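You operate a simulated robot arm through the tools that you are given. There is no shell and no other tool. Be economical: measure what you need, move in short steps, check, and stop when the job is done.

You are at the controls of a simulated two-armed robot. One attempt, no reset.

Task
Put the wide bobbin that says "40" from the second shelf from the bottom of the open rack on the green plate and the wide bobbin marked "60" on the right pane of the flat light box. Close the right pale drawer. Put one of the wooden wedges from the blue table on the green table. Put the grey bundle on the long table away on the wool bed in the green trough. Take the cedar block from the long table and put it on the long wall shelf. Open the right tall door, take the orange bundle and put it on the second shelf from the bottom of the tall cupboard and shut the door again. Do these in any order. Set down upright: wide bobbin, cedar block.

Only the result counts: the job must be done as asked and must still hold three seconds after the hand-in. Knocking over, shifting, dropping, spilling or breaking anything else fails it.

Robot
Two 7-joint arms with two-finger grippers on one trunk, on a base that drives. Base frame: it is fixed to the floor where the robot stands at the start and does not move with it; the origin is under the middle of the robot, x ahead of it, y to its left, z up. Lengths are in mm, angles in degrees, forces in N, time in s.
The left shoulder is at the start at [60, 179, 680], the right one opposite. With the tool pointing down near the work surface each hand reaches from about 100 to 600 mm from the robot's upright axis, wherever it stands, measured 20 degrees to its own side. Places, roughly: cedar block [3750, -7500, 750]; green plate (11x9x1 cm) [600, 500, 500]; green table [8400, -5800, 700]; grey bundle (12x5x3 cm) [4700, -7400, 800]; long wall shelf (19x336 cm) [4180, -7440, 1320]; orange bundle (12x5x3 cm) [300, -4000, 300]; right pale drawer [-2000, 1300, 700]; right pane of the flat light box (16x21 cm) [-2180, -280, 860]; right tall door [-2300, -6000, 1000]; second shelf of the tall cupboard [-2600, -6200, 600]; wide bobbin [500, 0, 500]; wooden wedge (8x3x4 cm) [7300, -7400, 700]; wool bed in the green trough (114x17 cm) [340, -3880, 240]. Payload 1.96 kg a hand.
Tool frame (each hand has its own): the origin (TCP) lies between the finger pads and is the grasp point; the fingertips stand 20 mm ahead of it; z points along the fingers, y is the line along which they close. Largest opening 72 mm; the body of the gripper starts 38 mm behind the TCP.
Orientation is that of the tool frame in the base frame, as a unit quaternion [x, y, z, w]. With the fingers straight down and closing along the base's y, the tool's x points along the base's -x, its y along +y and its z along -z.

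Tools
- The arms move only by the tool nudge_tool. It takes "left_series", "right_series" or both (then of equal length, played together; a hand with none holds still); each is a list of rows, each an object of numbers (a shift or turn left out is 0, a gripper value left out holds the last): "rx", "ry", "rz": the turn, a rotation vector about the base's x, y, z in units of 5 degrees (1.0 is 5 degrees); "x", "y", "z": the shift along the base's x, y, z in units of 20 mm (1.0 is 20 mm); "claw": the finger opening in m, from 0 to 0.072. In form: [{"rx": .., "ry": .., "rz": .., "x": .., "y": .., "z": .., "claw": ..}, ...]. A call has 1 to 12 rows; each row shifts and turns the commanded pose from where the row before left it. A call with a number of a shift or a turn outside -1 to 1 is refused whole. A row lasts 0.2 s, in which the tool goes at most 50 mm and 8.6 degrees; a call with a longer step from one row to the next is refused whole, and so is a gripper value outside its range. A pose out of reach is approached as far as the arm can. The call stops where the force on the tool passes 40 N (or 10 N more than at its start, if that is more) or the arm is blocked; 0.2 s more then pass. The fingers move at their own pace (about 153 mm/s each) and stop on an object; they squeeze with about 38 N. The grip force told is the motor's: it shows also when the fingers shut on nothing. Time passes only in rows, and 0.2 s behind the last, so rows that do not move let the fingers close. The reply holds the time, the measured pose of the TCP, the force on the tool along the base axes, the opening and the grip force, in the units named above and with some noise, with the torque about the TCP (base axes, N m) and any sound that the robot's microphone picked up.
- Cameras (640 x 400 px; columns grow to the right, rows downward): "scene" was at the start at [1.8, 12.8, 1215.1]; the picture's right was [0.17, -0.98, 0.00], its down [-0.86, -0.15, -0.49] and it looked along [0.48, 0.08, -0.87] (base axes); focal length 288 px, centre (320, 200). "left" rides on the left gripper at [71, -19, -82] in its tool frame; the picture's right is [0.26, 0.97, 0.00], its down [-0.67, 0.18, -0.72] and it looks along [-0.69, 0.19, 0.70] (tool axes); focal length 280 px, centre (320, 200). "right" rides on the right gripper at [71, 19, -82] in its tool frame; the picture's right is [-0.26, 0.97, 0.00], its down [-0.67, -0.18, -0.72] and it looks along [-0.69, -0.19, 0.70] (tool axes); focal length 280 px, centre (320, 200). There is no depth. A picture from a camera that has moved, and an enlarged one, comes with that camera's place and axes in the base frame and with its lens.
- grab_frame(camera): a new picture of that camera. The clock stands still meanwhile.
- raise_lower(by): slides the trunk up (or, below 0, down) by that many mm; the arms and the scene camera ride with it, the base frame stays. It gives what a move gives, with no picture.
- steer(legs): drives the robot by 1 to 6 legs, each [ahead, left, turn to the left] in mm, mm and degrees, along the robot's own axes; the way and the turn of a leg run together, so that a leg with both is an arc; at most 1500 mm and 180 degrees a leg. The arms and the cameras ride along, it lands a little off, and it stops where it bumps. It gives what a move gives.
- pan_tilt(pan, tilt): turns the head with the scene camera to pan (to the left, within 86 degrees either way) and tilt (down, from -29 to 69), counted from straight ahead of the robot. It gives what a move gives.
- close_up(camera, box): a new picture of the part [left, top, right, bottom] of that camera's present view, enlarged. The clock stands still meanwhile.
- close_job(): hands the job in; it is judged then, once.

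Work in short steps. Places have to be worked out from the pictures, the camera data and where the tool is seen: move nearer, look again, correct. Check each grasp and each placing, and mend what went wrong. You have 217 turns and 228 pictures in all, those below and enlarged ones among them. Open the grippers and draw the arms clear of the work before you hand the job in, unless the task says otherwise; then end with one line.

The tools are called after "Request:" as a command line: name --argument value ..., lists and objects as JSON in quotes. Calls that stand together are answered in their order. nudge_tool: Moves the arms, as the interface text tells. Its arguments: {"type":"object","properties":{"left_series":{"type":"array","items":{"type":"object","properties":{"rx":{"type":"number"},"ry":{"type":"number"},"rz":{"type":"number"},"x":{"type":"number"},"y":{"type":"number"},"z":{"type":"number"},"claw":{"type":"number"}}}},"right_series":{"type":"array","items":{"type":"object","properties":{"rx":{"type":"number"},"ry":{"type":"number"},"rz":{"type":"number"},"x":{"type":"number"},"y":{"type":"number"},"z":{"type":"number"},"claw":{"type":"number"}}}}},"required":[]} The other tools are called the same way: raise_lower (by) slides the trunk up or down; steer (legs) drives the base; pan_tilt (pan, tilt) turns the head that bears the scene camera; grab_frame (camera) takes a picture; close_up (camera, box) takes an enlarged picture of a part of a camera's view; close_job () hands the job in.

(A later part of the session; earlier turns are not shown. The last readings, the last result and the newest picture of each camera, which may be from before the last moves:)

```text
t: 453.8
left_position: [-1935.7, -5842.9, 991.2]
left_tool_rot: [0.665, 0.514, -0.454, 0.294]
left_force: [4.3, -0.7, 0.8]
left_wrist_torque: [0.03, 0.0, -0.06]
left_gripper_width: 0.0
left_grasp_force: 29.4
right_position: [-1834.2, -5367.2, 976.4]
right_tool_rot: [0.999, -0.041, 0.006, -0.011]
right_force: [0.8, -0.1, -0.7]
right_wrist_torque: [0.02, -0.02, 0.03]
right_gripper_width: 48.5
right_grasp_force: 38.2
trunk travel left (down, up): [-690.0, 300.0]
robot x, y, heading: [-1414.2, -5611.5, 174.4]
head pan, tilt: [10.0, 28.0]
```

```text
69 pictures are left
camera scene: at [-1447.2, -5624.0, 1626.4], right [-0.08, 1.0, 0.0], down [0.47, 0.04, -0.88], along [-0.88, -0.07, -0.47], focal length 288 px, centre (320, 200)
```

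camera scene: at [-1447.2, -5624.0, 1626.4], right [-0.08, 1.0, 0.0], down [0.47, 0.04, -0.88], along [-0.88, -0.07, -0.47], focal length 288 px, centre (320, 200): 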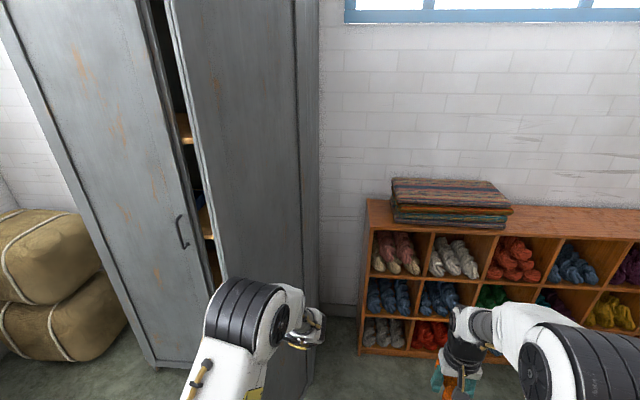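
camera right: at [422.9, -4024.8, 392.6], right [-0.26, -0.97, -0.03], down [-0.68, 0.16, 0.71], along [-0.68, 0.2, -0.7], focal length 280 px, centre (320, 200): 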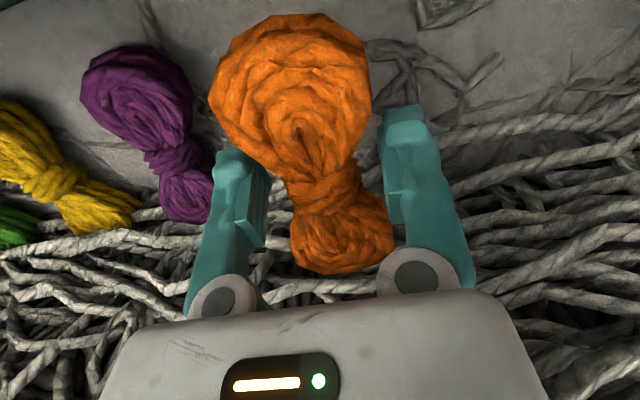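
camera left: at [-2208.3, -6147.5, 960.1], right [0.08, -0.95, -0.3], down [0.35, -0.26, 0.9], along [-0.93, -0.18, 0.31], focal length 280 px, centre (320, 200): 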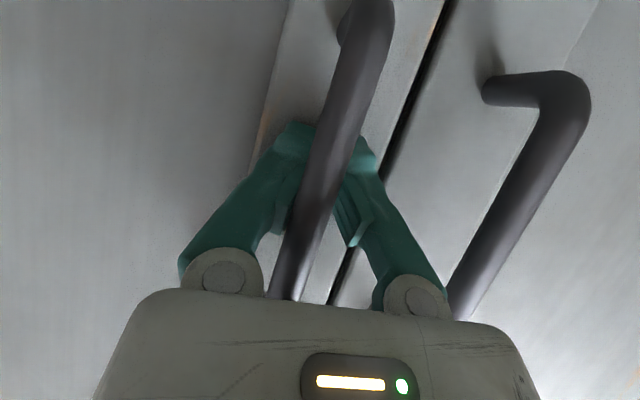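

The base was blocked on the right or rear. I'll check what's there.

Request:
pan_tilt --pan -80 --tilt 40

Request:
grab_frame --camera "scene"

Request:
grab_frame --camera "left"

```text
t: 455.5
left_position: [-1935.8, -5842.9, 990.6]
left_tool_rot: [0.666, 0.514, -0.455, 0.294]
left_force: [1.5, 0.1, 0.0]
left_wrist_torque: [0.0, -0.01, -0.05]
left_gripper_width: 0.0
left_grasp_force: 29.6
right_position: [-1834.6, -5366.6, 975.6]
right_tool_rot: [0.999, -0.039, 0.006, -0.011]
right_force: [-0.1, -0.3, -0.8]
right_wrist_torque: [-0.02, 0.0, 0.01]
right_gripper_width: 48.4
right_grasp_force: 38.2
trunk travel left (down, up): [-690.0, 300.0]
robot x, y, heading: [-1416.1, -5611.0, 174.7]
head pan, tilt: [-80.0, 40.0]
```

```text
68 pictures are left
camera scene: at [-1364.1, -5531.1, 1607.8], right [1.0, 0.09, 0.0], down [0.05, -0.64, -0.77], along [-0.07, 0.76, -0.64], focal length 288 px, centre (320, 200)
```

scene: 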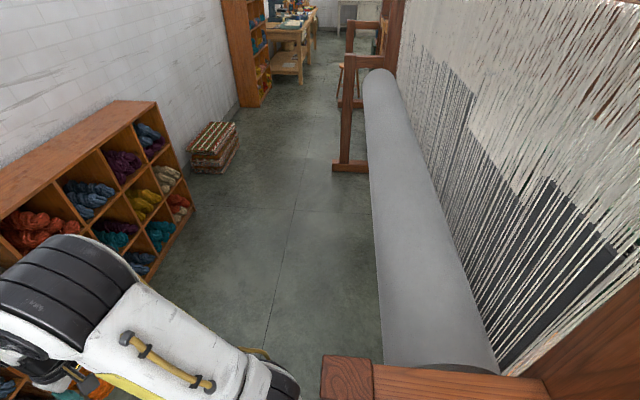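

```text
67 pictures are left
camera left: at [-1926.1, -5737.0, 960.7], right [0.93, -0.18, -0.31], down [0.35, 0.28, 0.89], along [-0.07, -0.94, 0.32], focal length 280 px, centre (320, 200)
```

left: 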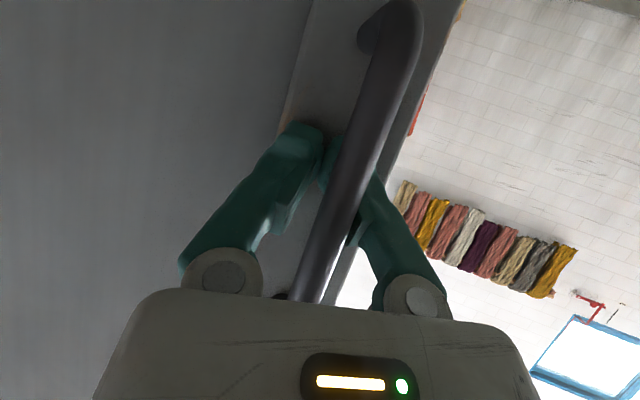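

The base touched the loom's rear rail. The door is now about 75° open, which is enough. I'll release the handle, withdraw the left hand and bring it back to vertical so it clears the door edge.

Request:
nudge_tool --left_series '[{"claw": 0.072}, {"claw": 0.072}, {"y": 1}, {"y": 1}, {"y": 0.8}, {"rx": 1}, {"rx": 1}, {"rx": 1}, {"rx": 1}, {"rx": 1}, {"rx": 1}]'

Request:
nudge_tool --left_series '[{"rx": 1, "x": 0.8}, {"rx": 1, "x": 0.8}, {"rx": 1, "x": 0.8}, {"rx": 1, "x": 0.8}, {"rx": 1, "x": 0.8}, {"rx": 1}, {"rx": 1}]'

Request:
pan_tilt --pan 20 --tilt 45

Request:
grab_frame --camera "scene"

```text
t: 457.9
left_position: [-1936.2, -5786.8, 990.7]
left_tool_rot: [0.719, 0.615, -0.306, 0.11]
left_force: [-1.3, 0.9, 0.1]
left_wrist_torque: [0.02, 0.0, 0.03]
left_gripper_width: 71.9
left_grasp_force: 0.0
right_position: [-1833.9, -5367.8, 975.2]
right_tool_rot: [0.999, -0.041, 0.006, -0.01]
right_force: [-0.4, -0.8, -1.4]
right_wrist_torque: [0.04, 0.01, 0.02]
right_gripper_width: 48.6
right_grasp_force: 37.8
trunk travel left (down, up): [-690.0, 300.0]
robot x, y, heading: [-1411.1, -5610.4, 175.0]
head pan, tilt: [-80.0, 40.0]
```

```text
t: 459.5
left_position: [-1855.6, -5786.5, 991.0]
left_tool_rot: [0.719, 0.677, -0.107, -0.111]
left_force: [-0.7, 0.5, -0.9]
left_wrist_torque: [0.04, -0.05, -0.01]
left_gripper_width: 71.8
left_grasp_force: 0.1
right_position: [-1835.0, -5367.3, 976.3]
right_tool_rot: [0.999, -0.04, 0.007, -0.01]
right_force: [-0.7, -0.3, -0.2]
right_wrist_torque: [-0.01, 0.01, -0.01]
right_gripper_width: 48.5
right_grasp_force: 38.0
trunk travel left (down, up): [-690.0, 300.0]
robot x, y, heading: [-1413.4, -5608.7, 174.8]
head pan, tilt: [-80.0, 40.0]
```

```text
t: 461.2
left_position: [-1857.1, -5785.6, 990.1]
left_tool_rot: [0.72, 0.677, -0.108, -0.11]
left_force: [0.2, 0.3, 0.0]
left_wrist_torque: [0.04, -0.01, 0.01]
left_gripper_width: 72.3
left_grasp_force: 0.0
right_position: [-1833.7, -5365.7, 975.2]
right_tool_rot: [0.999, -0.04, 0.007, -0.01]
right_force: [0.7, 0.3, 0.0]
right_wrist_torque: [-0.02, 0.0, -0.03]
right_gripper_width: 48.4
right_grasp_force: 38.1
trunk travel left (down, up): [-690.0, 300.0]
robot x, y, heading: [-1414.5, -5609.0, 174.7]
head pan, tilt: [20.0, 45.0]
```

```text
66 pictures are left
camera scene: at [-1435.8, -5636.5, 1600.6], right [-0.26, 0.97, 0.0], down [0.68, 0.18, -0.71], along [-0.68, -0.18, -0.71], focal length 288 px, centre (320, 200)
```

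scene: 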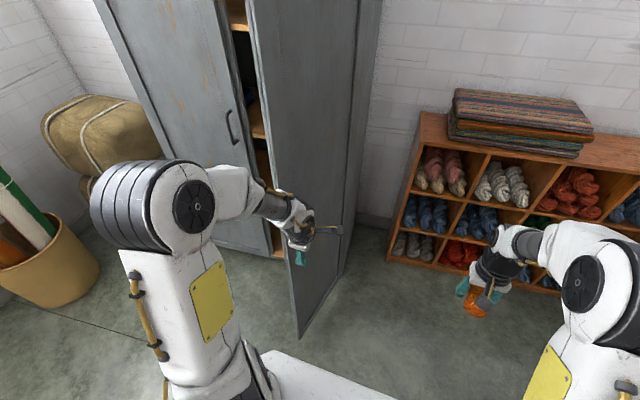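

The left hand is clear of the door's edge at about (-1944, -5890). I'll slide south to y≈-6250 and look into the open side.

Request:
steer --legs '[[0, 640, 0], [0, 0, 5.3]]'

Request:
pan_tilt --pan -12 --tilt 38

Request:
grab_frame --camera "scene"

```text
t: 465.3
left_position: [-1899.9, -6457.0, 989.9]
left_tool_rot: [0.689, 0.709, -0.112, -0.105]
left_force: [0.6, 0.6, -0.1]
left_wrist_torque: [0.01, -0.02, 0.01]
left_gripper_width: 71.8
left_grasp_force: 0.0
right_position: [-1913.1, -6036.7, 975.5]
right_tool_rot: [1.0, 0.004, 0.006, -0.011]
right_force: [-0.1, 0.0, -1.0]
right_wrist_torque: [-0.03, 0.03, 0.01]
right_gripper_width: 48.6
right_grasp_force: 37.8
trunk travel left (down, up): [-690.0, 300.0]
robot x, y, heading: [-1474.8, -6244.4, 179.9]
head pan, tilt: [20.0, 45.0]
```

```text
t: 466.3
left_position: [-1897.9, -6456.2, 990.1]
left_tool_rot: [0.688, 0.709, -0.112, -0.105]
left_force: [0.1, 0.8, -0.2]
left_wrist_torque: [-0.01, 0.01, 0.0]
left_gripper_width: 72.0
left_grasp_force: 0.1
right_position: [-1913.3, -6036.9, 975.3]
right_tool_rot: [1.0, 0.004, 0.005, -0.01]
right_force: [1.2, -0.1, -0.3]
right_wrist_torque: [0.02, -0.02, 0.01]
right_gripper_width: 48.5
right_grasp_force: 37.5
trunk travel left (down, up): [-690.0, 300.0]
robot x, y, heading: [-1471.2, -6241.9, 179.9]
head pan, tilt: [-12.0, 38.0]
```

```text
65 pictures are left
camera scene: at [-1500.3, -6224.6, 1610.8], right [0.21, 0.98, 0.0], down [0.6, -0.13, -0.79], along [-0.77, 0.16, -0.62], focal length 288 px, centre (320, 200)
```

scene: 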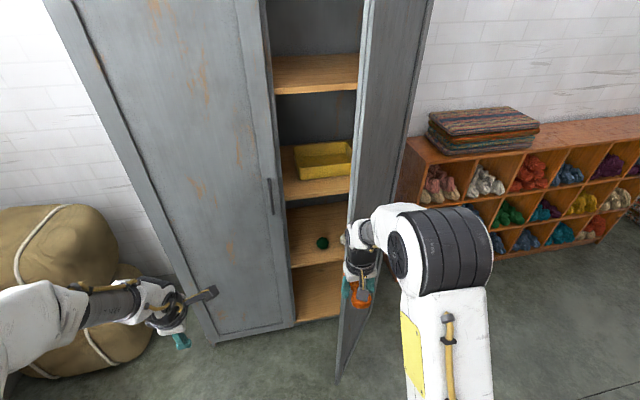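

The second shelf (z≈580) has a small green ball at about (-2427, -6023). I'll set the bundle to its right, near (-2420, -5930). I'll lower the trunk, tilt the right hand 30° and drive in.

Request:
raise_lower --by -270

Request:
nudge_tool --right_series '[{"ry": 1}, {"ry": 1}, {"ry": 1}, {"ry": 1}, {"ry": 1}, {"ry": 1}, {"y": 0.5}, {"y": 0.5}]'

Request:
steer --legs '[[260, 0, 0]]'

Request:
nudge_tool --right_series '[{"x": -1, "y": 0.3, "z": -0.3}, {"x": -1, "y": 0.3, "z": -0.3}, {"x": -1, "y": 0.3, "z": -0.3}, {"x": -1, "y": 0.4, "z": -0.3}, {"x": -1, "y": 0.4, "z": -0.3}]'

Request:
grab_frame --camera "right"

Request:
grab_frame --camera "scene"

```text
t: 469.0
left_position: [-1897.4, -6456.2, 720.5]
left_tool_rot: [0.688, 0.709, -0.112, -0.106]
left_force: [1.3, 0.1, 0.1]
left_wrist_torque: [-0.03, 0.02, 0.03]
left_gripper_width: 71.8
left_grasp_force: 0.0
right_position: [-1912.5, -6036.0, 705.2]
right_tool_rot: [1.0, 0.003, 0.007, -0.011]
right_force: [0.2, -0.5, 0.3]
right_wrist_torque: [-0.05, 0.02, 0.04]
right_gripper_width: 48.6
right_grasp_force: 38.0
trunk travel left (down, up): [-420.0, 570.0]
robot x, y, heading: [-1470.9, -6245.3, 179.8]
head pan, tilt: [-12.0, 38.0]
```

```text
t: 470.8
left_position: [-1898.3, -6455.7, 719.8]
left_tool_rot: [0.688, 0.709, -0.113, -0.106]
left_force: [0.6, -0.2, -0.1]
left_wrist_torque: [-0.01, -0.01, -0.02]
left_gripper_width: 71.9
left_grasp_force: 0.0
right_position: [-1912.8, -6017.4, 704.3]
right_tool_rot: [0.967, 0.002, -0.253, -0.01]
right_force: [-0.2, -1.1, 0.3]
right_wrist_torque: [0.0, 0.01, 0.01]
right_gripper_width: 48.5
right_grasp_force: 37.8
trunk travel left (down, up): [-420.0, 570.0]
robot x, y, heading: [-1471.4, -6244.5, 180.1]
head pan, tilt: [-12.0, 38.0]
```

```text
t: 472.7
left_position: [-2155.7, -6453.6, 718.6]
left_tool_rot: [0.69, 0.707, -0.113, -0.105]
left_force: [-1.9, 0.1, 0.2]
left_wrist_torque: [0.01, -0.02, -0.03]
left_gripper_width: 71.8
left_grasp_force: 0.0
right_position: [-2170.1, -6016.1, 704.9]
right_tool_rot: [0.967, 0.0, -0.253, -0.011]
right_force: [-0.3, -0.1, 0.2]
right_wrist_torque: [0.03, -0.01, -0.02]
right_gripper_width: 48.6
right_grasp_force: 38.3
trunk travel left (down, up): [-420.0, 570.0]
robot x, y, heading: [-1729.4, -6239.0, 179.8]
head pan, tilt: [-12.0, 38.0]
```

```text
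t: 473.9
left_position: [-2152.8, -6454.3, 720.1]
left_tool_rot: [0.69, 0.707, -0.112, -0.106]
left_force: [-0.6, -0.4, -0.5]
left_wrist_torque: [0.04, 0.01, 0.03]
left_gripper_width: 72.1
left_grasp_force: 0.1
right_position: [-2262.6, -5980.4, 672.3]
right_tool_rot: [0.968, -0.001, -0.25, -0.011]
right_force: [24.8, -3.9, -2.7]
right_wrist_torque: [0.04, 0.06, 0.32]
right_gripper_width: 48.6
right_grasp_force: 37.8
trunk travel left (down, up): [-420.0, 570.0]
robot x, y, heading: [-1732.0, -6246.0, 179.9]
head pan, tilt: [-12.0, 38.0]
```

```text
64 pictures are left
camera right: at [-2161.6, -6002.7, 709.4], right [-0.23, -0.97, 0.11], down [-0.24, 0.16, 0.96], along [-0.94, 0.2, -0.27], focal length 280 px, centre (320, 200)
```

right: 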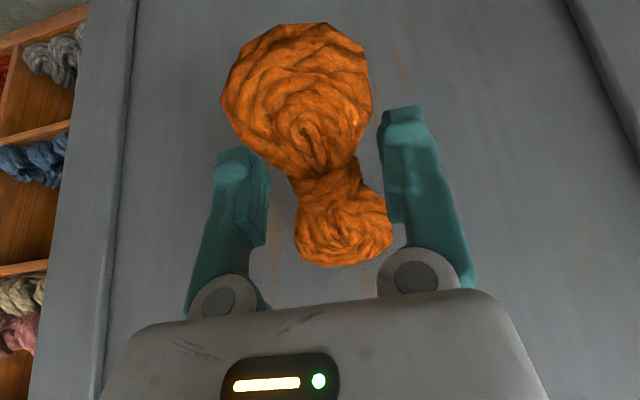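

```text
63 pictures are left
camera scene: at [-1752.8, -6224.0, 1340.8], right [0.21, 0.98, 0.0], down [0.6, -0.13, -0.79], along [-0.77, 0.17, -0.61], focal length 288 px, centre (320, 200)
```

scene: 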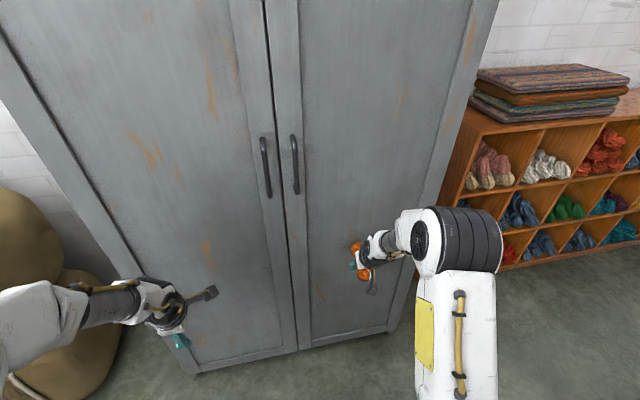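

My right elbow must have nudged the door and it swung shut. Nothing else was disturbed. I'll back off and reopen it, this time wider. First I'll reset the base, trunk and left-hand orientation as before.

Request:
steer --legs '[[-256, 0, 0]]'

Request:
raise_lower --by 270

Request:
nudge_tool --left_series '[{"rz": -1}, {"rz": -1}, {"rz": -1}, {"rz": -1}, {"rz": -1}, {"rz": -1}, {"rz": -1}, {"rz": -1}, {"rz": -1}, {"rz": -1}, {"rz": -1}, {"rz": -1}]'

Request:
nudge_tool --left_series '[{"rz": -1}, {"rz": -1}, {"rz": -1}, {"rz": -1}, {"rz": -1}, {"rz": -1}, {"ry": 1}, {"ry": 1}, {"ry": 1}, {"ry": 1}, {"ry": 1}]'

Request:
nudge_tool --left_series '[{"ry": 1}, {"ry": 1}, {"ry": 1}, {"ry": 1}, {"ry": 0.4}]'

Request:
steer --legs '[[0, -440, 0], [118, 0, 0]]'

Request:
grab_frame --camera "left"

```text
t: 475.7
left_position: [-1900.4, -6454.5, 721.9]
left_tool_rot: [0.692, 0.705, -0.113, -0.106]
left_force: [0.1, -0.1, -0.8]
left_wrist_torque: [-0.02, 0.02, 0.0]
left_gripper_width: 71.8
left_grasp_force: 0.0
right_position: [-2009.3, -5978.5, 675.1]
right_tool_rot: [0.967, -0.003, -0.254, -0.012]
right_force: [0.2, 0.1, -0.2]
right_wrist_torque: [-0.02, -0.02, 0.02]
right_gripper_width: 48.7
right_grasp_force: 38.0
trunk travel left (down, up): [-420.0, 570.0]
robot x, y, heading: [-1474.9, -6244.5, 179.4]
head pan, tilt: [-12.0, 38.0]
```

```text
t: 478.5
left_position: [-1901.2, -6455.6, 989.9]
left_tool_rot: [0.692, 0.705, -0.112, -0.106]
left_force: [0.0, 0.5, -0.3]
left_wrist_torque: [0.01, 0.04, 0.04]
left_gripper_width: 72.1
left_grasp_force: 0.0
right_position: [-2011.0, -5978.9, 943.7]
right_tool_rot: [0.967, -0.004, -0.254, -0.013]
right_force: [-1.0, 0.5, 0.1]
right_wrist_torque: [0.01, 0.01, -0.04]
right_gripper_width: 48.5
right_grasp_force: 38.0
trunk travel left (down, up): [-690.0, 300.0]
robot x, y, heading: [-1474.6, -6244.1, 179.3]
head pan, tilt: [-12.0, 38.0]
```

```text
t: 481.1
left_position: [-1900.2, -6454.0, 990.0]
left_tool_rot: [0.952, 0.264, -0.044, -0.147]
left_force: [0.6, 0.0, 0.0]
left_wrist_torque: [0.01, -0.01, -0.02]
left_gripper_width: 72.2
left_grasp_force: 0.1
right_position: [-2011.2, -5978.4, 943.7]
right_tool_rot: [0.968, -0.003, -0.252, -0.013]
right_force: [-0.1, 0.2, -0.1]
right_wrist_torque: [0.03, -0.02, 0.02]
right_gripper_width: 48.5
right_grasp_force: 37.7
trunk travel left (down, up): [-690.0, 300.0]
robot x, y, heading: [-1474.9, -6242.8, 179.3]
head pan, tilt: [-12.0, 38.0]
```

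```text
t: 483.5
left_position: [-1900.0, -6452.9, 989.6]
left_tool_rot: [0.964, -0.025, -0.218, -0.152]
left_force: [0.1, 0.0, -0.7]
left_wrist_torque: [0.0, 0.01, 0.04]
left_gripper_width: 72.1
left_grasp_force: 0.2
right_position: [-2010.0, -5978.8, 944.4]
right_tool_rot: [0.967, -0.004, -0.253, -0.012]
right_force: [-0.1, -0.3, -0.8]
right_wrist_torque: [0.0, 0.01, 0.01]
right_gripper_width: 48.5
right_grasp_force: 38.3
trunk travel left (down, up): [-690.0, 300.0]
robot x, y, heading: [-1474.4, -6242.7, 179.5]
head pan, tilt: [-12.0, 38.0]
```

```text
t: 484.7
left_position: [-1900.4, -6453.7, 990.2]
left_tool_rot: [0.904, -0.053, -0.398, -0.144]
left_force: [-0.2, 0.7, 0.0]
left_wrist_torque: [-0.01, 0.01, -0.02]
left_gripper_width: 72.1
left_grasp_force: 0.1
right_position: [-2011.0, -5978.7, 944.7]
right_tool_rot: [0.968, -0.004, -0.253, -0.012]
right_force: [-0.2, -0.4, -0.1]
right_wrist_torque: [-0.01, 0.01, -0.01]
right_gripper_width: 48.5
right_grasp_force: 38.0
trunk travel left (down, up): [-690.0, 300.0]
robot x, y, heading: [-1473.5, -6244.0, 179.2]
head pan, tilt: [-12.0, 38.0]
```

```text
t: 488.1
left_position: [-2014.0, -6022.4, 989.7]
left_tool_rot: [0.905, -0.05, -0.397, -0.145]
left_force: [0.6, -0.4, -0.6]
left_wrist_torque: [0.0, -0.02, -0.01]
left_gripper_width: 71.7
left_grasp_force: 0.1
right_position: [-2125.7, -5550.5, 945.2]
right_tool_rot: [0.968, -0.001, -0.252, -0.012]
right_force: [-0.7, -0.2, -0.5]
right_wrist_torque: [0.01, -0.03, 0.0]
right_gripper_width: 48.4
right_grasp_force: 37.9
trunk travel left (down, up): [-690.0, 300.0]
robot x, y, heading: [-1585.8, -5810.6, 179.5]
head pan, tilt: [-12.0, 38.0]
```

```text
62 pictures are left
camera left: at [-1903.8, -6027.3, 993.5], right [-0.02, -0.91, -0.41], down [0.01, -0.41, 0.91], along [-1.0, 0.01, 0.02], focal length 280 px, centre (320, 200)
```

left: 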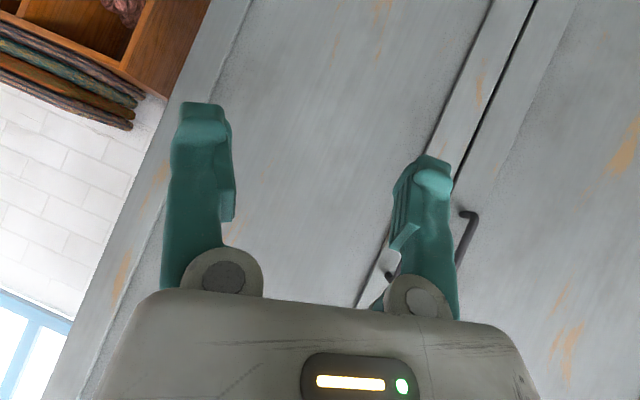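

The hand is slightly yawed. I'll correct that while moving in front of the handle.

Request:
nudge_tool --left_series '[{"rz": 1, "y": -1}, {"rz": 1, "y": -1}, {"rz": 1, "y": -1}, {"rz": 1, "y": -1, "x": -0.5}, {"ry": 1, "y": -1, "x": -0.8}, {"ry": 1, "y": -1, "x": -0.8}, {"ry": 1, "y": -1, "x": -0.8}, {"x": -1}, {"x": -1}, {"x": -1}, {"x": -1}, {"x": -1}]'

Request:
grab_frame --camera "left"

```text
t: 490.7
left_position: [-2171.2, -6161.3, 989.0]
left_tool_rot: [0.838, 0.098, -0.53, -0.085]
left_force: [-0.3, 0.0, 0.3]
left_wrist_torque: [-0.01, 0.0, -0.02]
left_gripper_width: 72.2
left_grasp_force: 0.1
right_position: [-2125.4, -5549.6, 944.3]
right_tool_rot: [0.967, -0.001, -0.253, -0.011]
right_force: [-0.1, 0.5, -0.1]
right_wrist_torque: [-0.01, -0.05, 0.02]
right_gripper_width: 48.3
right_grasp_force: 38.1
trunk travel left (down, up): [-690.0, 300.0]
robot x, y, heading: [-1587.4, -5809.0, 179.9]
head pan, tilt: [-12.0, 38.0]
```

```text
61 pictures are left
camera left: at [-2070.1, -6128.2, 965.4], right [0.18, -0.87, -0.47], down [0.38, -0.38, 0.85], along [-0.91, -0.33, 0.26], focal length 280 px, centre (320, 200)
```

left: 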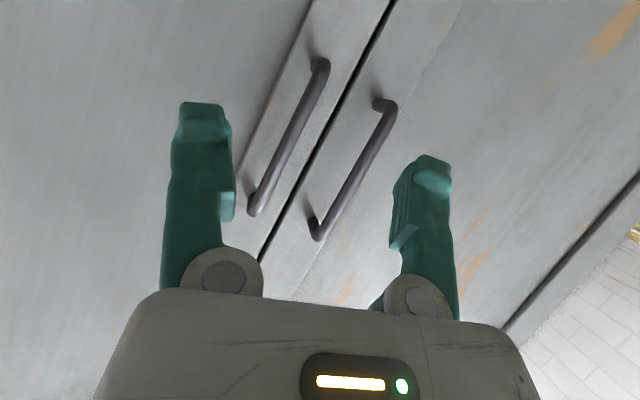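

Aligned with the right handle. I'll advance and hook it.

Request:
nudge_tool --left_series '[{"x": -1}, {"x": -1}, {"x": -1}, {"x": -1}, {"x": -1}, {"x": -1}, {"x": -0.8}, {"x": -0.2}, {"claw": 0.0}, {"claw": 0.0}, {"claw": 0.0}]'

Request:
grab_frame --camera "left"

```text
t: 493.1
left_position: [-2310.8, -6161.9, 989.6]
left_tool_rot: [0.838, 0.098, -0.53, -0.086]
left_force: [1.0, -0.8, 0.5]
left_wrist_torque: [0.0, 0.0, -0.01]
left_gripper_width: 0.0
left_grasp_force: 29.7
right_position: [-2125.3, -5548.7, 943.8]
right_tool_rot: [0.968, 0.0, -0.253, -0.011]
right_force: [0.6, -0.4, -0.4]
right_wrist_torque: [-0.02, -0.01, -0.01]
right_gripper_width: 48.3
right_grasp_force: 38.1
trunk travel left (down, up): [-690.0, 300.0]
robot x, y, heading: [-1583.5, -5812.8, 179.8]
head pan, tilt: [-12.0, 38.0]
```

```text
60 pictures are left
camera left: at [-2208.9, -6129.5, 966.7], right [0.18, -0.87, -0.47], down [0.38, -0.38, 0.84], along [-0.91, -0.33, 0.26], focal length 280 px, centre (320, 200)
```

left: 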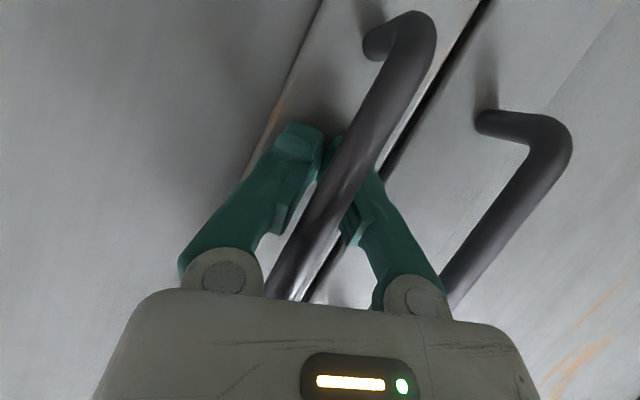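

Hooked. I'll pull along the arc with matching hand rotation, then continue with base moves and arm moves.

Request:
nudge_tool --left_series '[{"x": 1, "y": 0.02}, {"x": 0.998, "y": 0.07, "rz": 0.5}, {"x": 0.993, "y": 0.12, "rz": 0.6}, {"x": 0.987, "y": 0.17, "rz": 0.6}, {"x": 0.978, "y": 0.22, "rz": 0.6}, {"x": 0.967, "y": 0.26, "rz": 0.6}, {"x": 0.955, "y": 0.3, "rz": 0.6}, {"x": 0.94, "y": 0.34, "rz": 0.6}, {"x": 0.923, "y": 0.39, "rz": 0.6}, {"x": 0.904, "y": 0.43, "rz": 0.6}, {"x": 0.883, "y": 0.47, "rz": 0.6}]'

Request:
steer --legs '[[-50, -38, 0]]'

Request:
nudge_tool --left_series '[{"rz": 1}, {"rz": 1}]'

Request:
steer --legs '[[-60, -65, 0]]'

Request:
nudge_tool --left_series '[{"rz": 1}, {"rz": 1}, {"rz": 0.5}]'

Request:
grab_frame --camera "left"

```text
t: 495.5
left_position: [-2113.6, -6098.9, 991.8]
left_tool_rot: [0.792, 0.289, -0.537, 0.036]
left_force: [-15.4, 23.3, -3.6]
left_wrist_torque: [-0.33, -0.44, 0.48]
left_gripper_width: 0.0
left_grasp_force: 30.0
right_position: [-2126.0, -5546.4, 943.9]
right_tool_rot: [0.967, -0.003, -0.253, -0.012]
right_force: [-0.3, -0.7, 0.1]
right_wrist_torque: [0.02, 0.01, -0.02]
right_gripper_width: 48.2
right_grasp_force: 37.8
trunk travel left (down, up): [-690.0, 300.0]
robot x, y, heading: [-1586.0, -5809.6, 179.7]
head pan, tilt: [-12.0, 38.0]
stopped in row 11 (left hand): the force on the tool passed its limit at 42 N (the readings are from after the stop); the commanded pose is now the measured one
```

```text
t: 496.5
left_position: [-2065.5, -6061.2, 993.5]
left_tool_rot: [0.79, 0.291, -0.538, 0.042]
left_force: [-23.4, 24.2, 3.8]
left_wrist_torque: [-0.35, -0.04, 1.31]
left_gripper_width: 5.7
left_grasp_force: 29.3
right_position: [-2076.7, -5506.0, 941.9]
right_tool_rot: [0.968, -0.003, -0.252, -0.01]
right_force: [0.7, -0.3, -0.5]
right_wrist_torque: [-0.02, 0.0, -0.01]
right_gripper_width: 48.4
right_grasp_force: 37.7
trunk travel left (down, up): [-690.0, 300.0]
robot x, y, heading: [-1534.8, -5771.7, 179.6]
head pan, tilt: [-12.0, 38.0]
```

```text
t: 497.1
left_position: [-2062.7, -6068.2, 992.6]
left_tool_rot: [0.761, 0.36, -0.532, 0.087]
left_force: [-3.3, 4.6, 0.0]
left_wrist_torque: [0.06, -0.07, 0.12]
left_gripper_width: 0.0
left_grasp_force: 29.5
right_position: [-2074.4, -5510.7, 943.0]
right_tool_rot: [0.967, -0.001, -0.254, -0.011]
right_force: [1.0, 0.5, -0.9]
right_wrist_torque: [0.02, -0.01, -0.01]
right_gripper_width: 48.1
right_grasp_force: 37.9
trunk travel left (down, up): [-690.0, 300.0]
robot x, y, heading: [-1534.1, -5775.8, 179.4]
head pan, tilt: [-12.0, 38.0]
```

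```text
t: 498.2
left_position: [-2005.6, -5998.5, 992.5]
left_tool_rot: [0.762, 0.359, -0.532, 0.087]
left_force: [-19.9, 13.2, 3.4]
left_wrist_torque: [0.16, -0.24, 0.93]
left_gripper_width: 5.8
left_grasp_force: 29.5
right_position: [-2017.5, -5441.3, 941.7]
right_tool_rot: [0.968, -0.002, -0.252, -0.01]
right_force: [-0.7, 1.4, -0.4]
right_wrist_torque: [0.01, -0.01, -0.01]
right_gripper_width: 48.4
right_grasp_force: 38.2
trunk travel left (down, up): [-690.0, 300.0]
robot x, y, heading: [-1478.4, -5709.0, 179.7]
head pan, tilt: [-12.0, 38.0]
```

```text
t: 499.0
left_position: [-2002.8, -6000.0, 993.3]
left_tool_rot: [0.716, 0.442, -0.52, 0.144]
left_force: [-0.7, 0.4, -1.0]
left_wrist_torque: [-0.02, -0.01, -0.01]
left_gripper_width: 0.1
left_grasp_force: 29.6
right_position: [-2015.7, -5443.9, 943.0]
right_tool_rot: [0.967, -0.002, -0.253, -0.012]
right_force: [-0.5, -0.8, -0.8]
right_wrist_torque: [-0.02, -0.01, -0.01]
right_gripper_width: 48.5
right_grasp_force: 37.9
trunk travel left (down, up): [-690.0, 300.0]
robot x, y, heading: [-1477.5, -5706.5, 179.6]
head pan, tilt: [-12.0, 38.0]
```

```text
59 pictures are left
camera left: at [-1962.8, -5902.2, 969.0], right [0.77, -0.42, -0.47], down [0.54, 0.05, 0.84], along [-0.33, -0.91, 0.26], focal length 280 px, centre (320, 200)
```

left: 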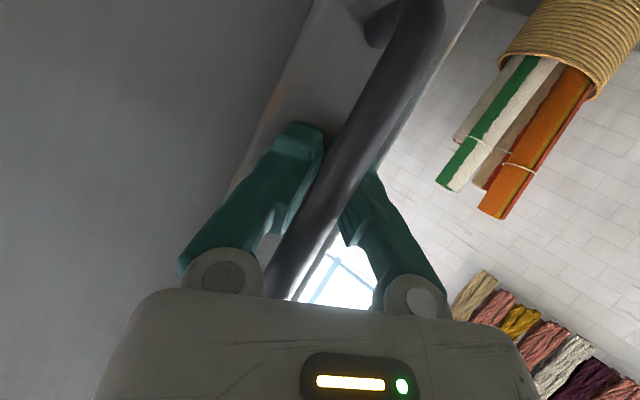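

Still hooked, about 52° open. I'll do one more base step, then finish the arc with the arm.

Request:
steer --legs '[[-30, -48, 0]]'

Request:
nudge_tool --left_series '[{"rz": 1}, {"x": 0.48, "y": 0.877, "rz": 0.8}, {"x": 0.438, "y": 0.9, "rz": 0.6}, {"x": 0.397, "y": 0.918, "rz": 0.6}, {"x": 0.353, "y": 0.935, "rz": 0.6}, {"x": 0.309, "y": 0.951, "rz": 0.6}, {"x": 0.265, "y": 0.964, "rz": 0.6}, {"x": 0.22, "y": 0.975, "rz": 0.6}]'

Request:
pan_tilt --pan 20 --tilt 45

Request:
grab_frame --camera "scene"

```text
t: 499.9
left_position: [-1974.2, -5952.9, 992.3]
left_tool_rot: [0.717, 0.442, -0.519, 0.144]
left_force: [-3.1, 1.0, -4.1]
left_wrist_torque: [-0.18, 0.12, 0.09]
left_gripper_width: 0.1
left_grasp_force: 29.7
right_position: [-1986.8, -5395.4, 942.9]
right_tool_rot: [0.967, -0.001, -0.253, -0.01]
right_force: [0.5, -0.3, -0.2]
right_wrist_torque: [-0.01, 0.0, 0.0]
right_gripper_width: 48.3
right_grasp_force: 38.2
trunk travel left (down, up): [-690.0, 300.0]
robot x, y, heading: [-1446.3, -5661.0, 179.7]
head pan, tilt: [-12.0, 38.0]
```

```text
t: 501.7
left_position: [-1923.0, -5822.4, 993.4]
left_tool_rot: [0.594, 0.596, -0.472, 0.262]
left_force: [0.1, 1.0, -0.5]
left_wrist_torque: [0.0, 0.01, 0.0]
left_gripper_width: 0.1
left_grasp_force: 30.4
right_position: [-1986.2, -5395.3, 944.1]
right_tool_rot: [0.968, -0.002, -0.253, -0.012]
right_force: [0.1, -0.4, 0.2]
right_wrist_torque: [-0.04, 0.0, 0.0]
right_gripper_width: 48.4
right_grasp_force: 37.9
trunk travel left (down, up): [-690.0, 300.0]
robot x, y, heading: [-1444.4, -5660.8, 179.7]
head pan, tilt: [-12.0, 38.0]
```

```text
t: 502.7
left_position: [-1923.4, -5823.2, 992.5]
left_tool_rot: [0.595, 0.597, -0.472, 0.261]
left_force: [0.2, 0.3, 0.1]
left_wrist_torque: [-0.02, -0.03, 0.0]
left_gripper_width: 0.0
left_grasp_force: 29.2
right_position: [-1985.7, -5395.6, 942.8]
right_tool_rot: [0.967, 0.0, -0.253, -0.011]
right_force: [0.0, 0.3, -0.1]
right_wrist_torque: [0.02, 0.03, 0.02]
right_gripper_width: 48.2
right_grasp_force: 38.4
trunk travel left (down, up): [-690.0, 300.0]
robot x, y, heading: [-1446.5, -5660.4, 179.7]
head pan, tilt: [20.0, 45.0]
```

```text
58 pictures are left
camera scene: at [-1466.9, -5685.6, 1600.6], right [-0.34, 0.94, 0.0], down [0.67, 0.24, -0.71], along [-0.67, -0.24, -0.71], focal length 288 px, centre (320, 200)
```

scene: 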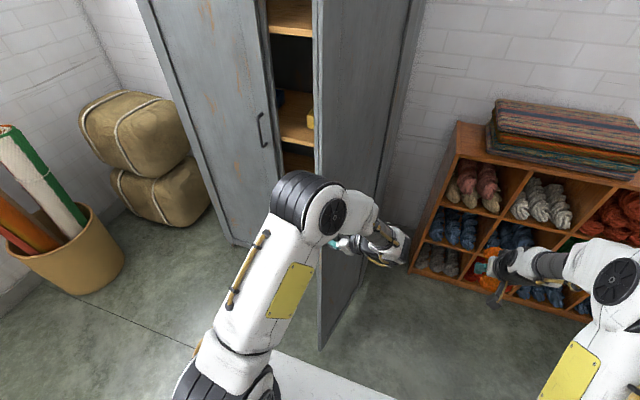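

The door is at about 78°. I'll release, withdraw the left hand and straighten it, then slide south past the door edge.

Request:
nudge_tool --left_series '[{"claw": 0.072}, {"claw": 0.072}, {"y": 1, "x": -0.1}, {"y": 1, "x": -0.1}, {"y": 0.8}, {"rx": 1}, {"rx": 1}, {"rx": 1}, {"rx": 1}, {"rx": 1}, {"rx": 1}]'

Request:
nudge_tool --left_series '[{"rx": 1, "x": 0.9}, {"rx": 1, "x": 0.9}, {"rx": 1, "x": 0.9}, {"rx": 1, "x": 0.9}, {"rx": 1, "x": 0.5}, {"rx": 1}, {"rx": 1}]'

Request:
grab_frame --camera "scene"

```text
t: 505.1
left_position: [-1927.3, -5766.5, 992.7]
left_tool_rot: [0.642, 0.699, -0.3, 0.098]
left_force: [0.0, 0.3, -1.0]
left_wrist_torque: [0.01, 0.0, 0.01]
left_gripper_width: 72.0
left_grasp_force: 0.2
right_position: [-1986.8, -5396.4, 944.1]
right_tool_rot: [0.968, -0.001, -0.252, -0.012]
right_force: [-0.2, -0.2, 0.2]
right_wrist_torque: [0.02, 0.02, 0.0]
right_gripper_width: 48.2
right_grasp_force: 38.0
trunk travel left (down, up): [-690.0, 300.0]
robot x, y, heading: [-1446.5, -5658.0, 179.6]
head pan, tilt: [20.0, 45.0]
```

```text
t: 506.7
left_position: [-1844.3, -5768.0, 992.6]
left_tool_rot: [0.642, 0.757, -0.077, -0.1]
left_force: [0.7, -0.9, 0.4]
left_wrist_torque: [0.01, -0.01, 0.01]
left_gripper_width: 71.8
left_grasp_force: 0.1
right_position: [-1986.8, -5397.7, 943.6]
right_tool_rot: [0.967, -0.001, -0.254, -0.012]
right_force: [0.4, -0.3, 0.2]
right_wrist_torque: [0.02, 0.04, -0.01]
right_gripper_width: 48.5
right_grasp_force: 37.9
trunk travel left (down, up): [-690.0, 300.0]
robot x, y, heading: [-1445.9, -5659.9, 179.6]
head pan, tilt: [20.0, 45.0]
```

```text
57 pictures are left
camera scene: at [-1466.7, -5686.5, 1600.5], right [-0.34, 0.94, 0.0], down [0.67, 0.24, -0.71], along [-0.67, -0.24, -0.71], focal length 288 px, centre (320, 200)
```

scene: 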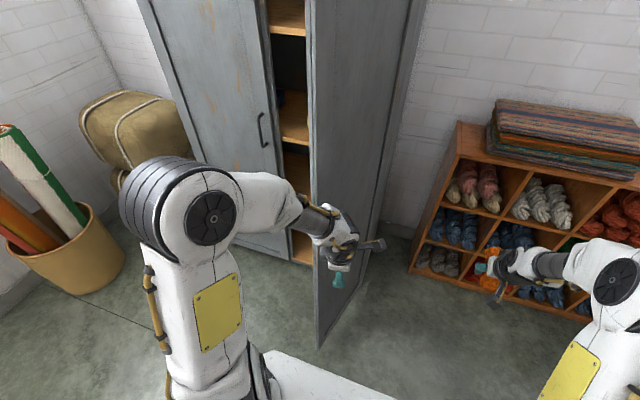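

The right hand must come back before sliding past the door edge. I'll retract it, ease away, slide south, then extend the right arm forward before driving in so the elbow stays straight.

Request:
nudge_tool --right_series '[{"x": 1}, {"x": 1}, {"x": 1}, {"x": 1}, {"x": 1}, {"x": 1}, {"x": 1}]'

Request:
steer --legs '[[0, 60, 0], [-60, 0, 0], [0, 540, 0]]'

Request:
raise_lower --by -270

Request:
nudge_tool --right_series '[{"x": -1}, {"x": -1}, {"x": -1}, {"x": -1}, {"x": -1}, {"x": -1}, {"x": -1}, {"x": -1}, {"x": -1}, {"x": -1}, {"x": -1}, {"x": -1}]'

Request:
pan_tilt --pan -12 --tilt 40

Request:
grab_frame --camera "scene"

```text
t: 508.3
left_position: [-1845.0, -5766.4, 992.4]
left_tool_rot: [0.642, 0.756, -0.078, -0.099]
left_force: [-1.4, 0.7, -0.1]
left_wrist_torque: [-0.01, -0.02, 0.02]
left_gripper_width: 72.3
left_grasp_force: 0.0
right_position: [-1845.5, -5397.0, 942.8]
right_tool_rot: [0.967, 0.0, -0.253, -0.011]
right_force: [0.7, 0.0, 0.2]
right_wrist_torque: [0.0, -0.03, -0.03]
right_gripper_width: 48.6
right_grasp_force: 38.5
trunk travel left (down, up): [-690.0, 300.0]
robot x, y, heading: [-1445.4, -5661.2, 179.8]
head pan, tilt: [20.0, 45.0]
```

```text
t: 512.5
left_position: [-1790.1, -6361.4, 993.1]
left_tool_rot: [0.642, 0.756, -0.078, -0.099]
left_force: [0.1, 0.2, 0.2]
left_wrist_torque: [-0.01, 0.03, -0.03]
left_gripper_width: 72.0
left_grasp_force: 0.1
right_position: [-1789.7, -5991.6, 943.8]
right_tool_rot: [0.967, -0.002, -0.253, -0.012]
right_force: [0.3, 1.0, -0.5]
right_wrist_torque: [-0.01, 0.02, -0.03]
right_gripper_width: 47.9
right_grasp_force: 38.3
trunk travel left (down, up): [-690.0, 300.0]
robot x, y, heading: [-1390.0, -6255.0, 179.3]
head pan, tilt: [20.0, 45.0]
```

```text
t: 515.3
left_position: [-1789.8, -6361.8, 723.4]
left_tool_rot: [0.643, 0.756, -0.077, -0.099]
left_force: [0.0, -0.8, 0.5]
left_wrist_torque: [0.01, -0.01, 0.0]
left_gripper_width: 72.1
left_grasp_force: 0.1
right_position: [-1790.0, -5990.3, 672.4]
right_tool_rot: [0.967, -0.002, -0.253, -0.012]
right_force: [-0.1, 0.6, -0.6]
right_wrist_torque: [-0.02, 0.03, -0.04]
right_gripper_width: 48.3
right_grasp_force: 37.8
trunk travel left (down, up): [-420.0, 570.0]
robot x, y, heading: [-1389.9, -6254.7, 179.6]
head pan, tilt: [20.0, 45.0]
```

```text
t: 517.9
left_position: [-1789.4, -6360.4, 722.9]
left_tool_rot: [0.642, 0.756, -0.077, -0.099]
left_force: [0.3, 0.0, 0.6]
left_wrist_torque: [-0.02, -0.01, 0.02]
left_gripper_width: 71.9
left_grasp_force: 0.0
right_position: [-2027.6, -5990.1, 672.9]
right_tool_rot: [0.968, -0.002, -0.251, -0.012]
right_force: [0.4, 0.1, -0.4]
right_wrist_torque: [-0.02, -0.01, 0.01]
right_gripper_width: 48.4
right_grasp_force: 37.9
trunk travel left (down, up): [-420.0, 570.0]
robot x, y, heading: [-1390.9, -6250.7, 179.8]
head pan, tilt: [20.0, 45.0]
```

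```text
t: 518.8
left_position: [-1789.3, -6361.7, 723.8]
left_tool_rot: [0.643, 0.756, -0.077, -0.099]
left_force: [-0.6, -0.6, 0.4]
left_wrist_torque: [0.0, -0.02, 0.05]
left_gripper_width: 72.0
left_grasp_force: 0.2
right_position: [-2028.1, -5990.5, 673.5]
right_tool_rot: [0.967, -0.003, -0.253, -0.013]
right_force: [0.5, -0.1, -0.3]
right_wrist_torque: [0.0, -0.01, 0.02]
right_gripper_width: 48.5
right_grasp_force: 37.6
trunk travel left (down, up): [-420.0, 570.0]
robot x, y, heading: [-1388.8, -6255.4, 179.3]
head pan, tilt: [-12.0, 40.0]
```

```text
56 pictures are left
camera scene: at [-1417.4, -6236.2, 1337.8], right [0.22, 0.98, 0.0], down [0.63, -0.14, -0.77], along [-0.75, 0.17, -0.64], focal length 288 px, centre (320, 200)
```

scene: 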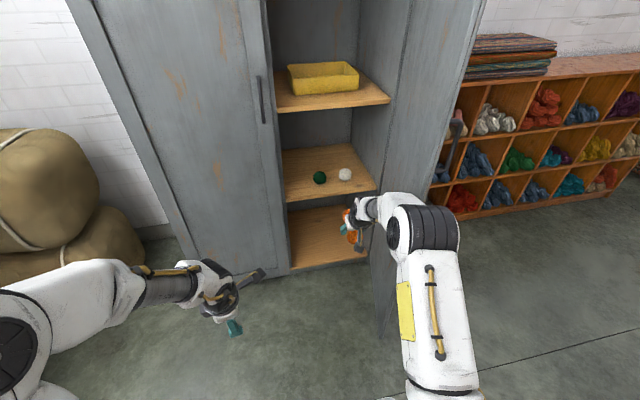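

The door is open and the arm is straight. The second shelf now shows green and white balls, at y≈-6004 and -5885, so the free spot is left of the green one, at y≈-6098. I'll shift over and drive in.

Request:
nudge_tool --right_series '[{"y": -1}, {"y": -1}, {"y": -1}, {"y": -1}, {"y": -1}, {"y": -0.4}]'

Request:
steer --legs '[[330, 0, 0.4]]'

Request:
grab_frame --camera "scene"

Request:
grab_frame --camera "right"

```text
t: 520.2
left_position: [-1789.6, -6361.9, 722.7]
left_tool_rot: [0.643, 0.756, -0.078, -0.099]
left_force: [0.2, 0.1, 0.5]
left_wrist_torque: [-0.04, 0.02, 0.03]
left_gripper_width: 72.0
left_grasp_force: 0.0
right_position: [-2029.0, -6099.2, 674.3]
right_tool_rot: [0.967, -0.002, -0.253, -0.012]
right_force: [0.0, 0.6, -0.4]
right_wrist_torque: [0.01, 0.01, 0.02]
right_gripper_width: 48.2
right_grasp_force: 38.0
trunk travel left (down, up): [-420.0, 570.0]
robot x, y, heading: [-1390.7, -6252.7, 179.3]
head pan, tilt: [-12.0, 40.0]
```

```text
t: 522.4
left_position: [-2115.2, -6365.5, 722.7]
left_tool_rot: [0.638, 0.76, -0.078, -0.099]
left_force: [-0.3, -0.2, 0.5]
left_wrist_torque: [-0.01, -0.04, -0.01]
left_gripper_width: 71.9
left_grasp_force: 0.0
right_position: [-2356.8, -6104.6, 673.5]
right_tool_rot: [0.967, 0.003, -0.254, -0.011]
right_force: [-0.4, 0.3, -0.5]
right_wrist_torque: [0.0, -0.04, -0.03]
right_gripper_width: 48.4
right_grasp_force: 38.6
trunk travel left (down, up): [-420.0, 570.0]
robot x, y, heading: [-1718.6, -6253.7, -179.9]
head pan, tilt: [-12.0, 40.0]
```

```text
55 pictures are left
camera scene: at [-1745.7, -6235.3, 1337.8], right [0.21, 0.98, 0.0], down [0.63, -0.13, -0.77], along [-0.75, 0.16, -0.64], focal length 288 px, centre (320, 200)
```

scene: 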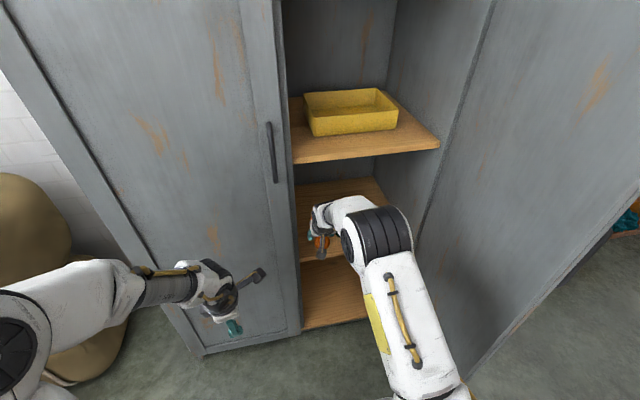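

```text
54 pictures are left
camera right: at [-2255.7, -6125.6, 709.0], right [-0.23, -0.97, 0.11], down [-0.24, 0.16, 0.96], along [-0.94, 0.19, -0.27], focal length 280 px, centre (320, 200)
```

right: 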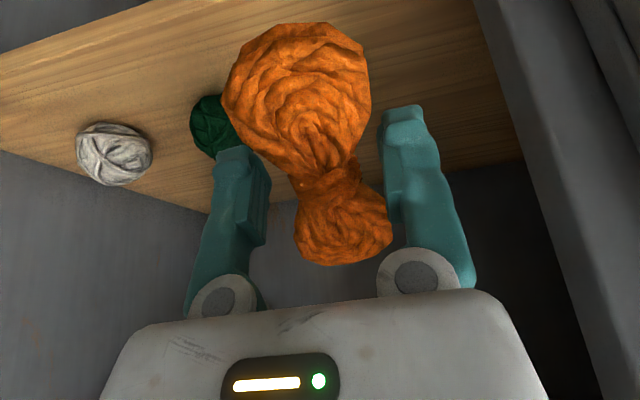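

The spot is clear. I'll go 62 mm deeper and lower.

Request:
nudge_tool --right_series '[{"x": -1}, {"x": -1}, {"x": -1, "z": -0.5}, {"z": -1}, {"z": -0.8}, {}]'

Request:
grab_frame --camera "right"

```text
t: 523.8
left_position: [-2115.9, -6363.9, 723.3]
left_tool_rot: [0.639, 0.759, -0.077, -0.099]
left_force: [0.9, 0.7, -0.8]
left_wrist_torque: [0.03, 0.03, 0.0]
left_gripper_width: 71.9
left_grasp_force: 0.1
right_position: [-2419.2, -6103.1, 628.5]
right_tool_rot: [0.968, 0.003, -0.252, -0.01]
right_force: [0.4, -0.6, 0.2]
right_wrist_torque: [-0.02, 0.01, 0.0]
right_gripper_width: 48.6
right_grasp_force: 38.0
trunk travel left (down, up): [-420.0, 570.0]
robot x, y, heading: [-1720.7, -6255.3, -179.9]
head pan, tilt: [-12.0, 40.0]
```

```text
53 pictures are left
camera right: at [-2316.4, -6125.0, 664.0], right [-0.23, -0.97, 0.11], down [-0.24, 0.16, 0.96], along [-0.94, 0.19, -0.27], focal length 280 px, centre (320, 200)
```

right: 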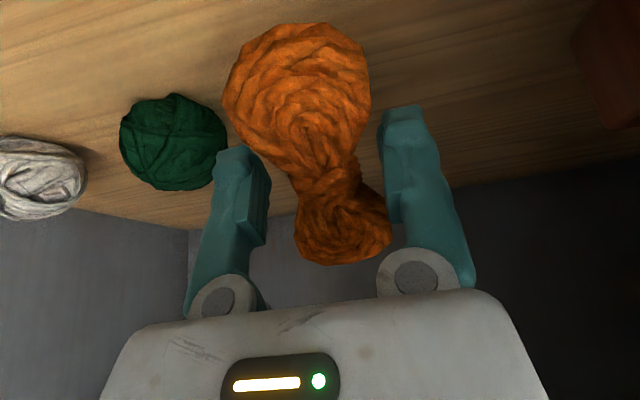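

Request:
nudge_tool --right_series '[{"z": -0.6}, {"z": -0.4}, {"z": -0.3}, {}]'

Request:
nudge_tool --right_series '[{"z": -0.25}, {"z": -0.25}, {}]'

Request:
grab_frame --camera "right"

```text
t: 524.8
left_position: [-2115.5, -6365.7, 723.2]
left_tool_rot: [0.638, 0.759, -0.077, -0.099]
left_force: [0.6, 0.2, -0.2]
left_wrist_torque: [0.04, 0.02, 0.0]
left_gripper_width: 72.1
left_grasp_force: 0.1
right_position: [-2417.9, -6104.6, 601.8]
right_tool_rot: [0.967, 0.003, -0.253, -0.011]
right_force: [1.0, -0.4, -0.9]
right_wrist_torque: [0.02, 0.01, 0.0]
right_gripper_width: 48.5
right_grasp_force: 37.9
trunk travel left (down, up): [-420.0, 570.0]
robot x, y, heading: [-1719.4, -6255.3, -180.2]
head pan, tilt: [-12.0, 40.0]
```

```text
t: 525.6
left_position: [-2113.0, -6365.7, 725.6]
left_tool_rot: [0.638, 0.759, -0.079, -0.101]
left_force: [-0.3, 0.0, 0.7]
left_wrist_torque: [-0.02, 0.03, 0.01]
left_gripper_width: 72.0
left_grasp_force: 0.2
right_position: [-2417.9, -6103.4, 598.9]
right_tool_rot: [0.966, 0.003, -0.259, -0.011]
right_force: [-9.1, 2.5, 37.9]
right_wrist_torque: [-0.06, -0.78, 0.05]
right_gripper_width: 48.4
right_grasp_force: 37.7
trunk travel left (down, up): [-420.0, 570.0]
robot x, y, heading: [-1716.6, -6254.4, -180.0]
head pan, tilt: [-12.0, 40.0]
```

```text
52 pictures are left
camera right: at [-2315.4, -6125.5, 633.3], right [-0.23, -0.97, 0.11], down [-0.22, 0.16, 0.96], along [-0.95, 0.19, -0.25], focal length 280 px, centre (320, 200)
```

right: 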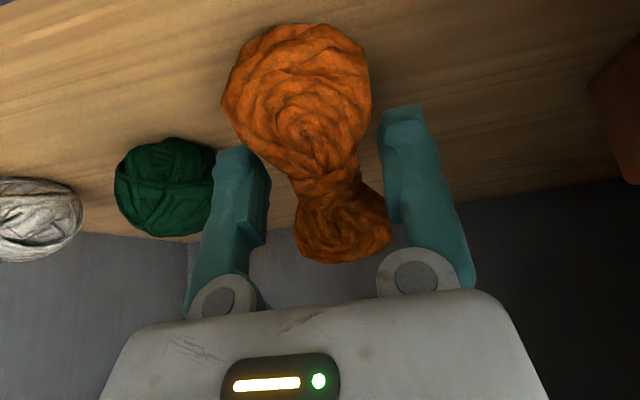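

Contact made at the rear end. I'll relieve pressure, open, then lift off slightly and withdraw.

Request:
nudge_tool --right_series '[{"z": 0.1}, {"claw": 0.068}, {"claw": 0.068}, {"claw": 0.068}, {"z": 0.7, "x": 0.3}, {"z": 1, "x": 0.5}, {"z": 1, "x": 0.5}, {"x": 1}, {"x": 1}]'

Request:
grab_frame --camera "right"

```text
t: 527.6
left_position: [-2115.1, -6365.9, 722.7]
left_tool_rot: [0.638, 0.759, -0.078, -0.099]
left_force: [1.0, 0.3, -0.2]
left_wrist_torque: [0.01, 0.05, -0.02]
left_gripper_width: 72.0
left_grasp_force: 0.1
right_position: [-2352.0, -6104.4, 647.3]
right_tool_rot: [0.967, 0.003, -0.253, -0.01]
right_force: [0.0, 0.1, -0.1]
right_wrist_torque: [0.04, -0.01, 0.0]
right_gripper_width: 68.1
right_grasp_force: 0.0
trunk travel left (down, up): [-420.0, 570.0]
robot x, y, heading: [-1719.2, -6255.9, -180.0]
head pan, tilt: [-12.0, 40.0]
```

```text
51 pictures are left
camera right: at [-2249.8, -6125.2, 683.8], right [-0.23, -0.97, 0.11], down [-0.24, 0.16, 0.96], along [-0.94, 0.19, -0.27], focal length 280 px, centre (320, 200)
```

right: 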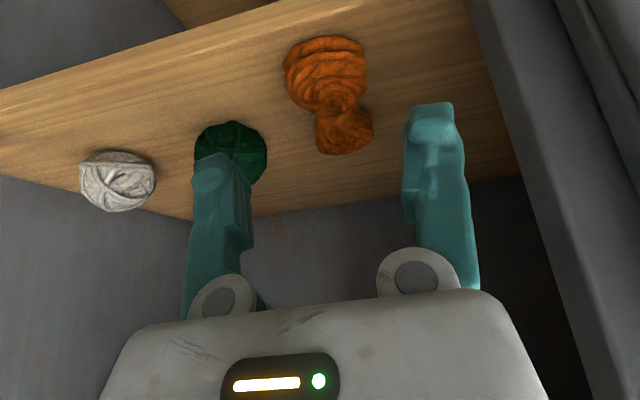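

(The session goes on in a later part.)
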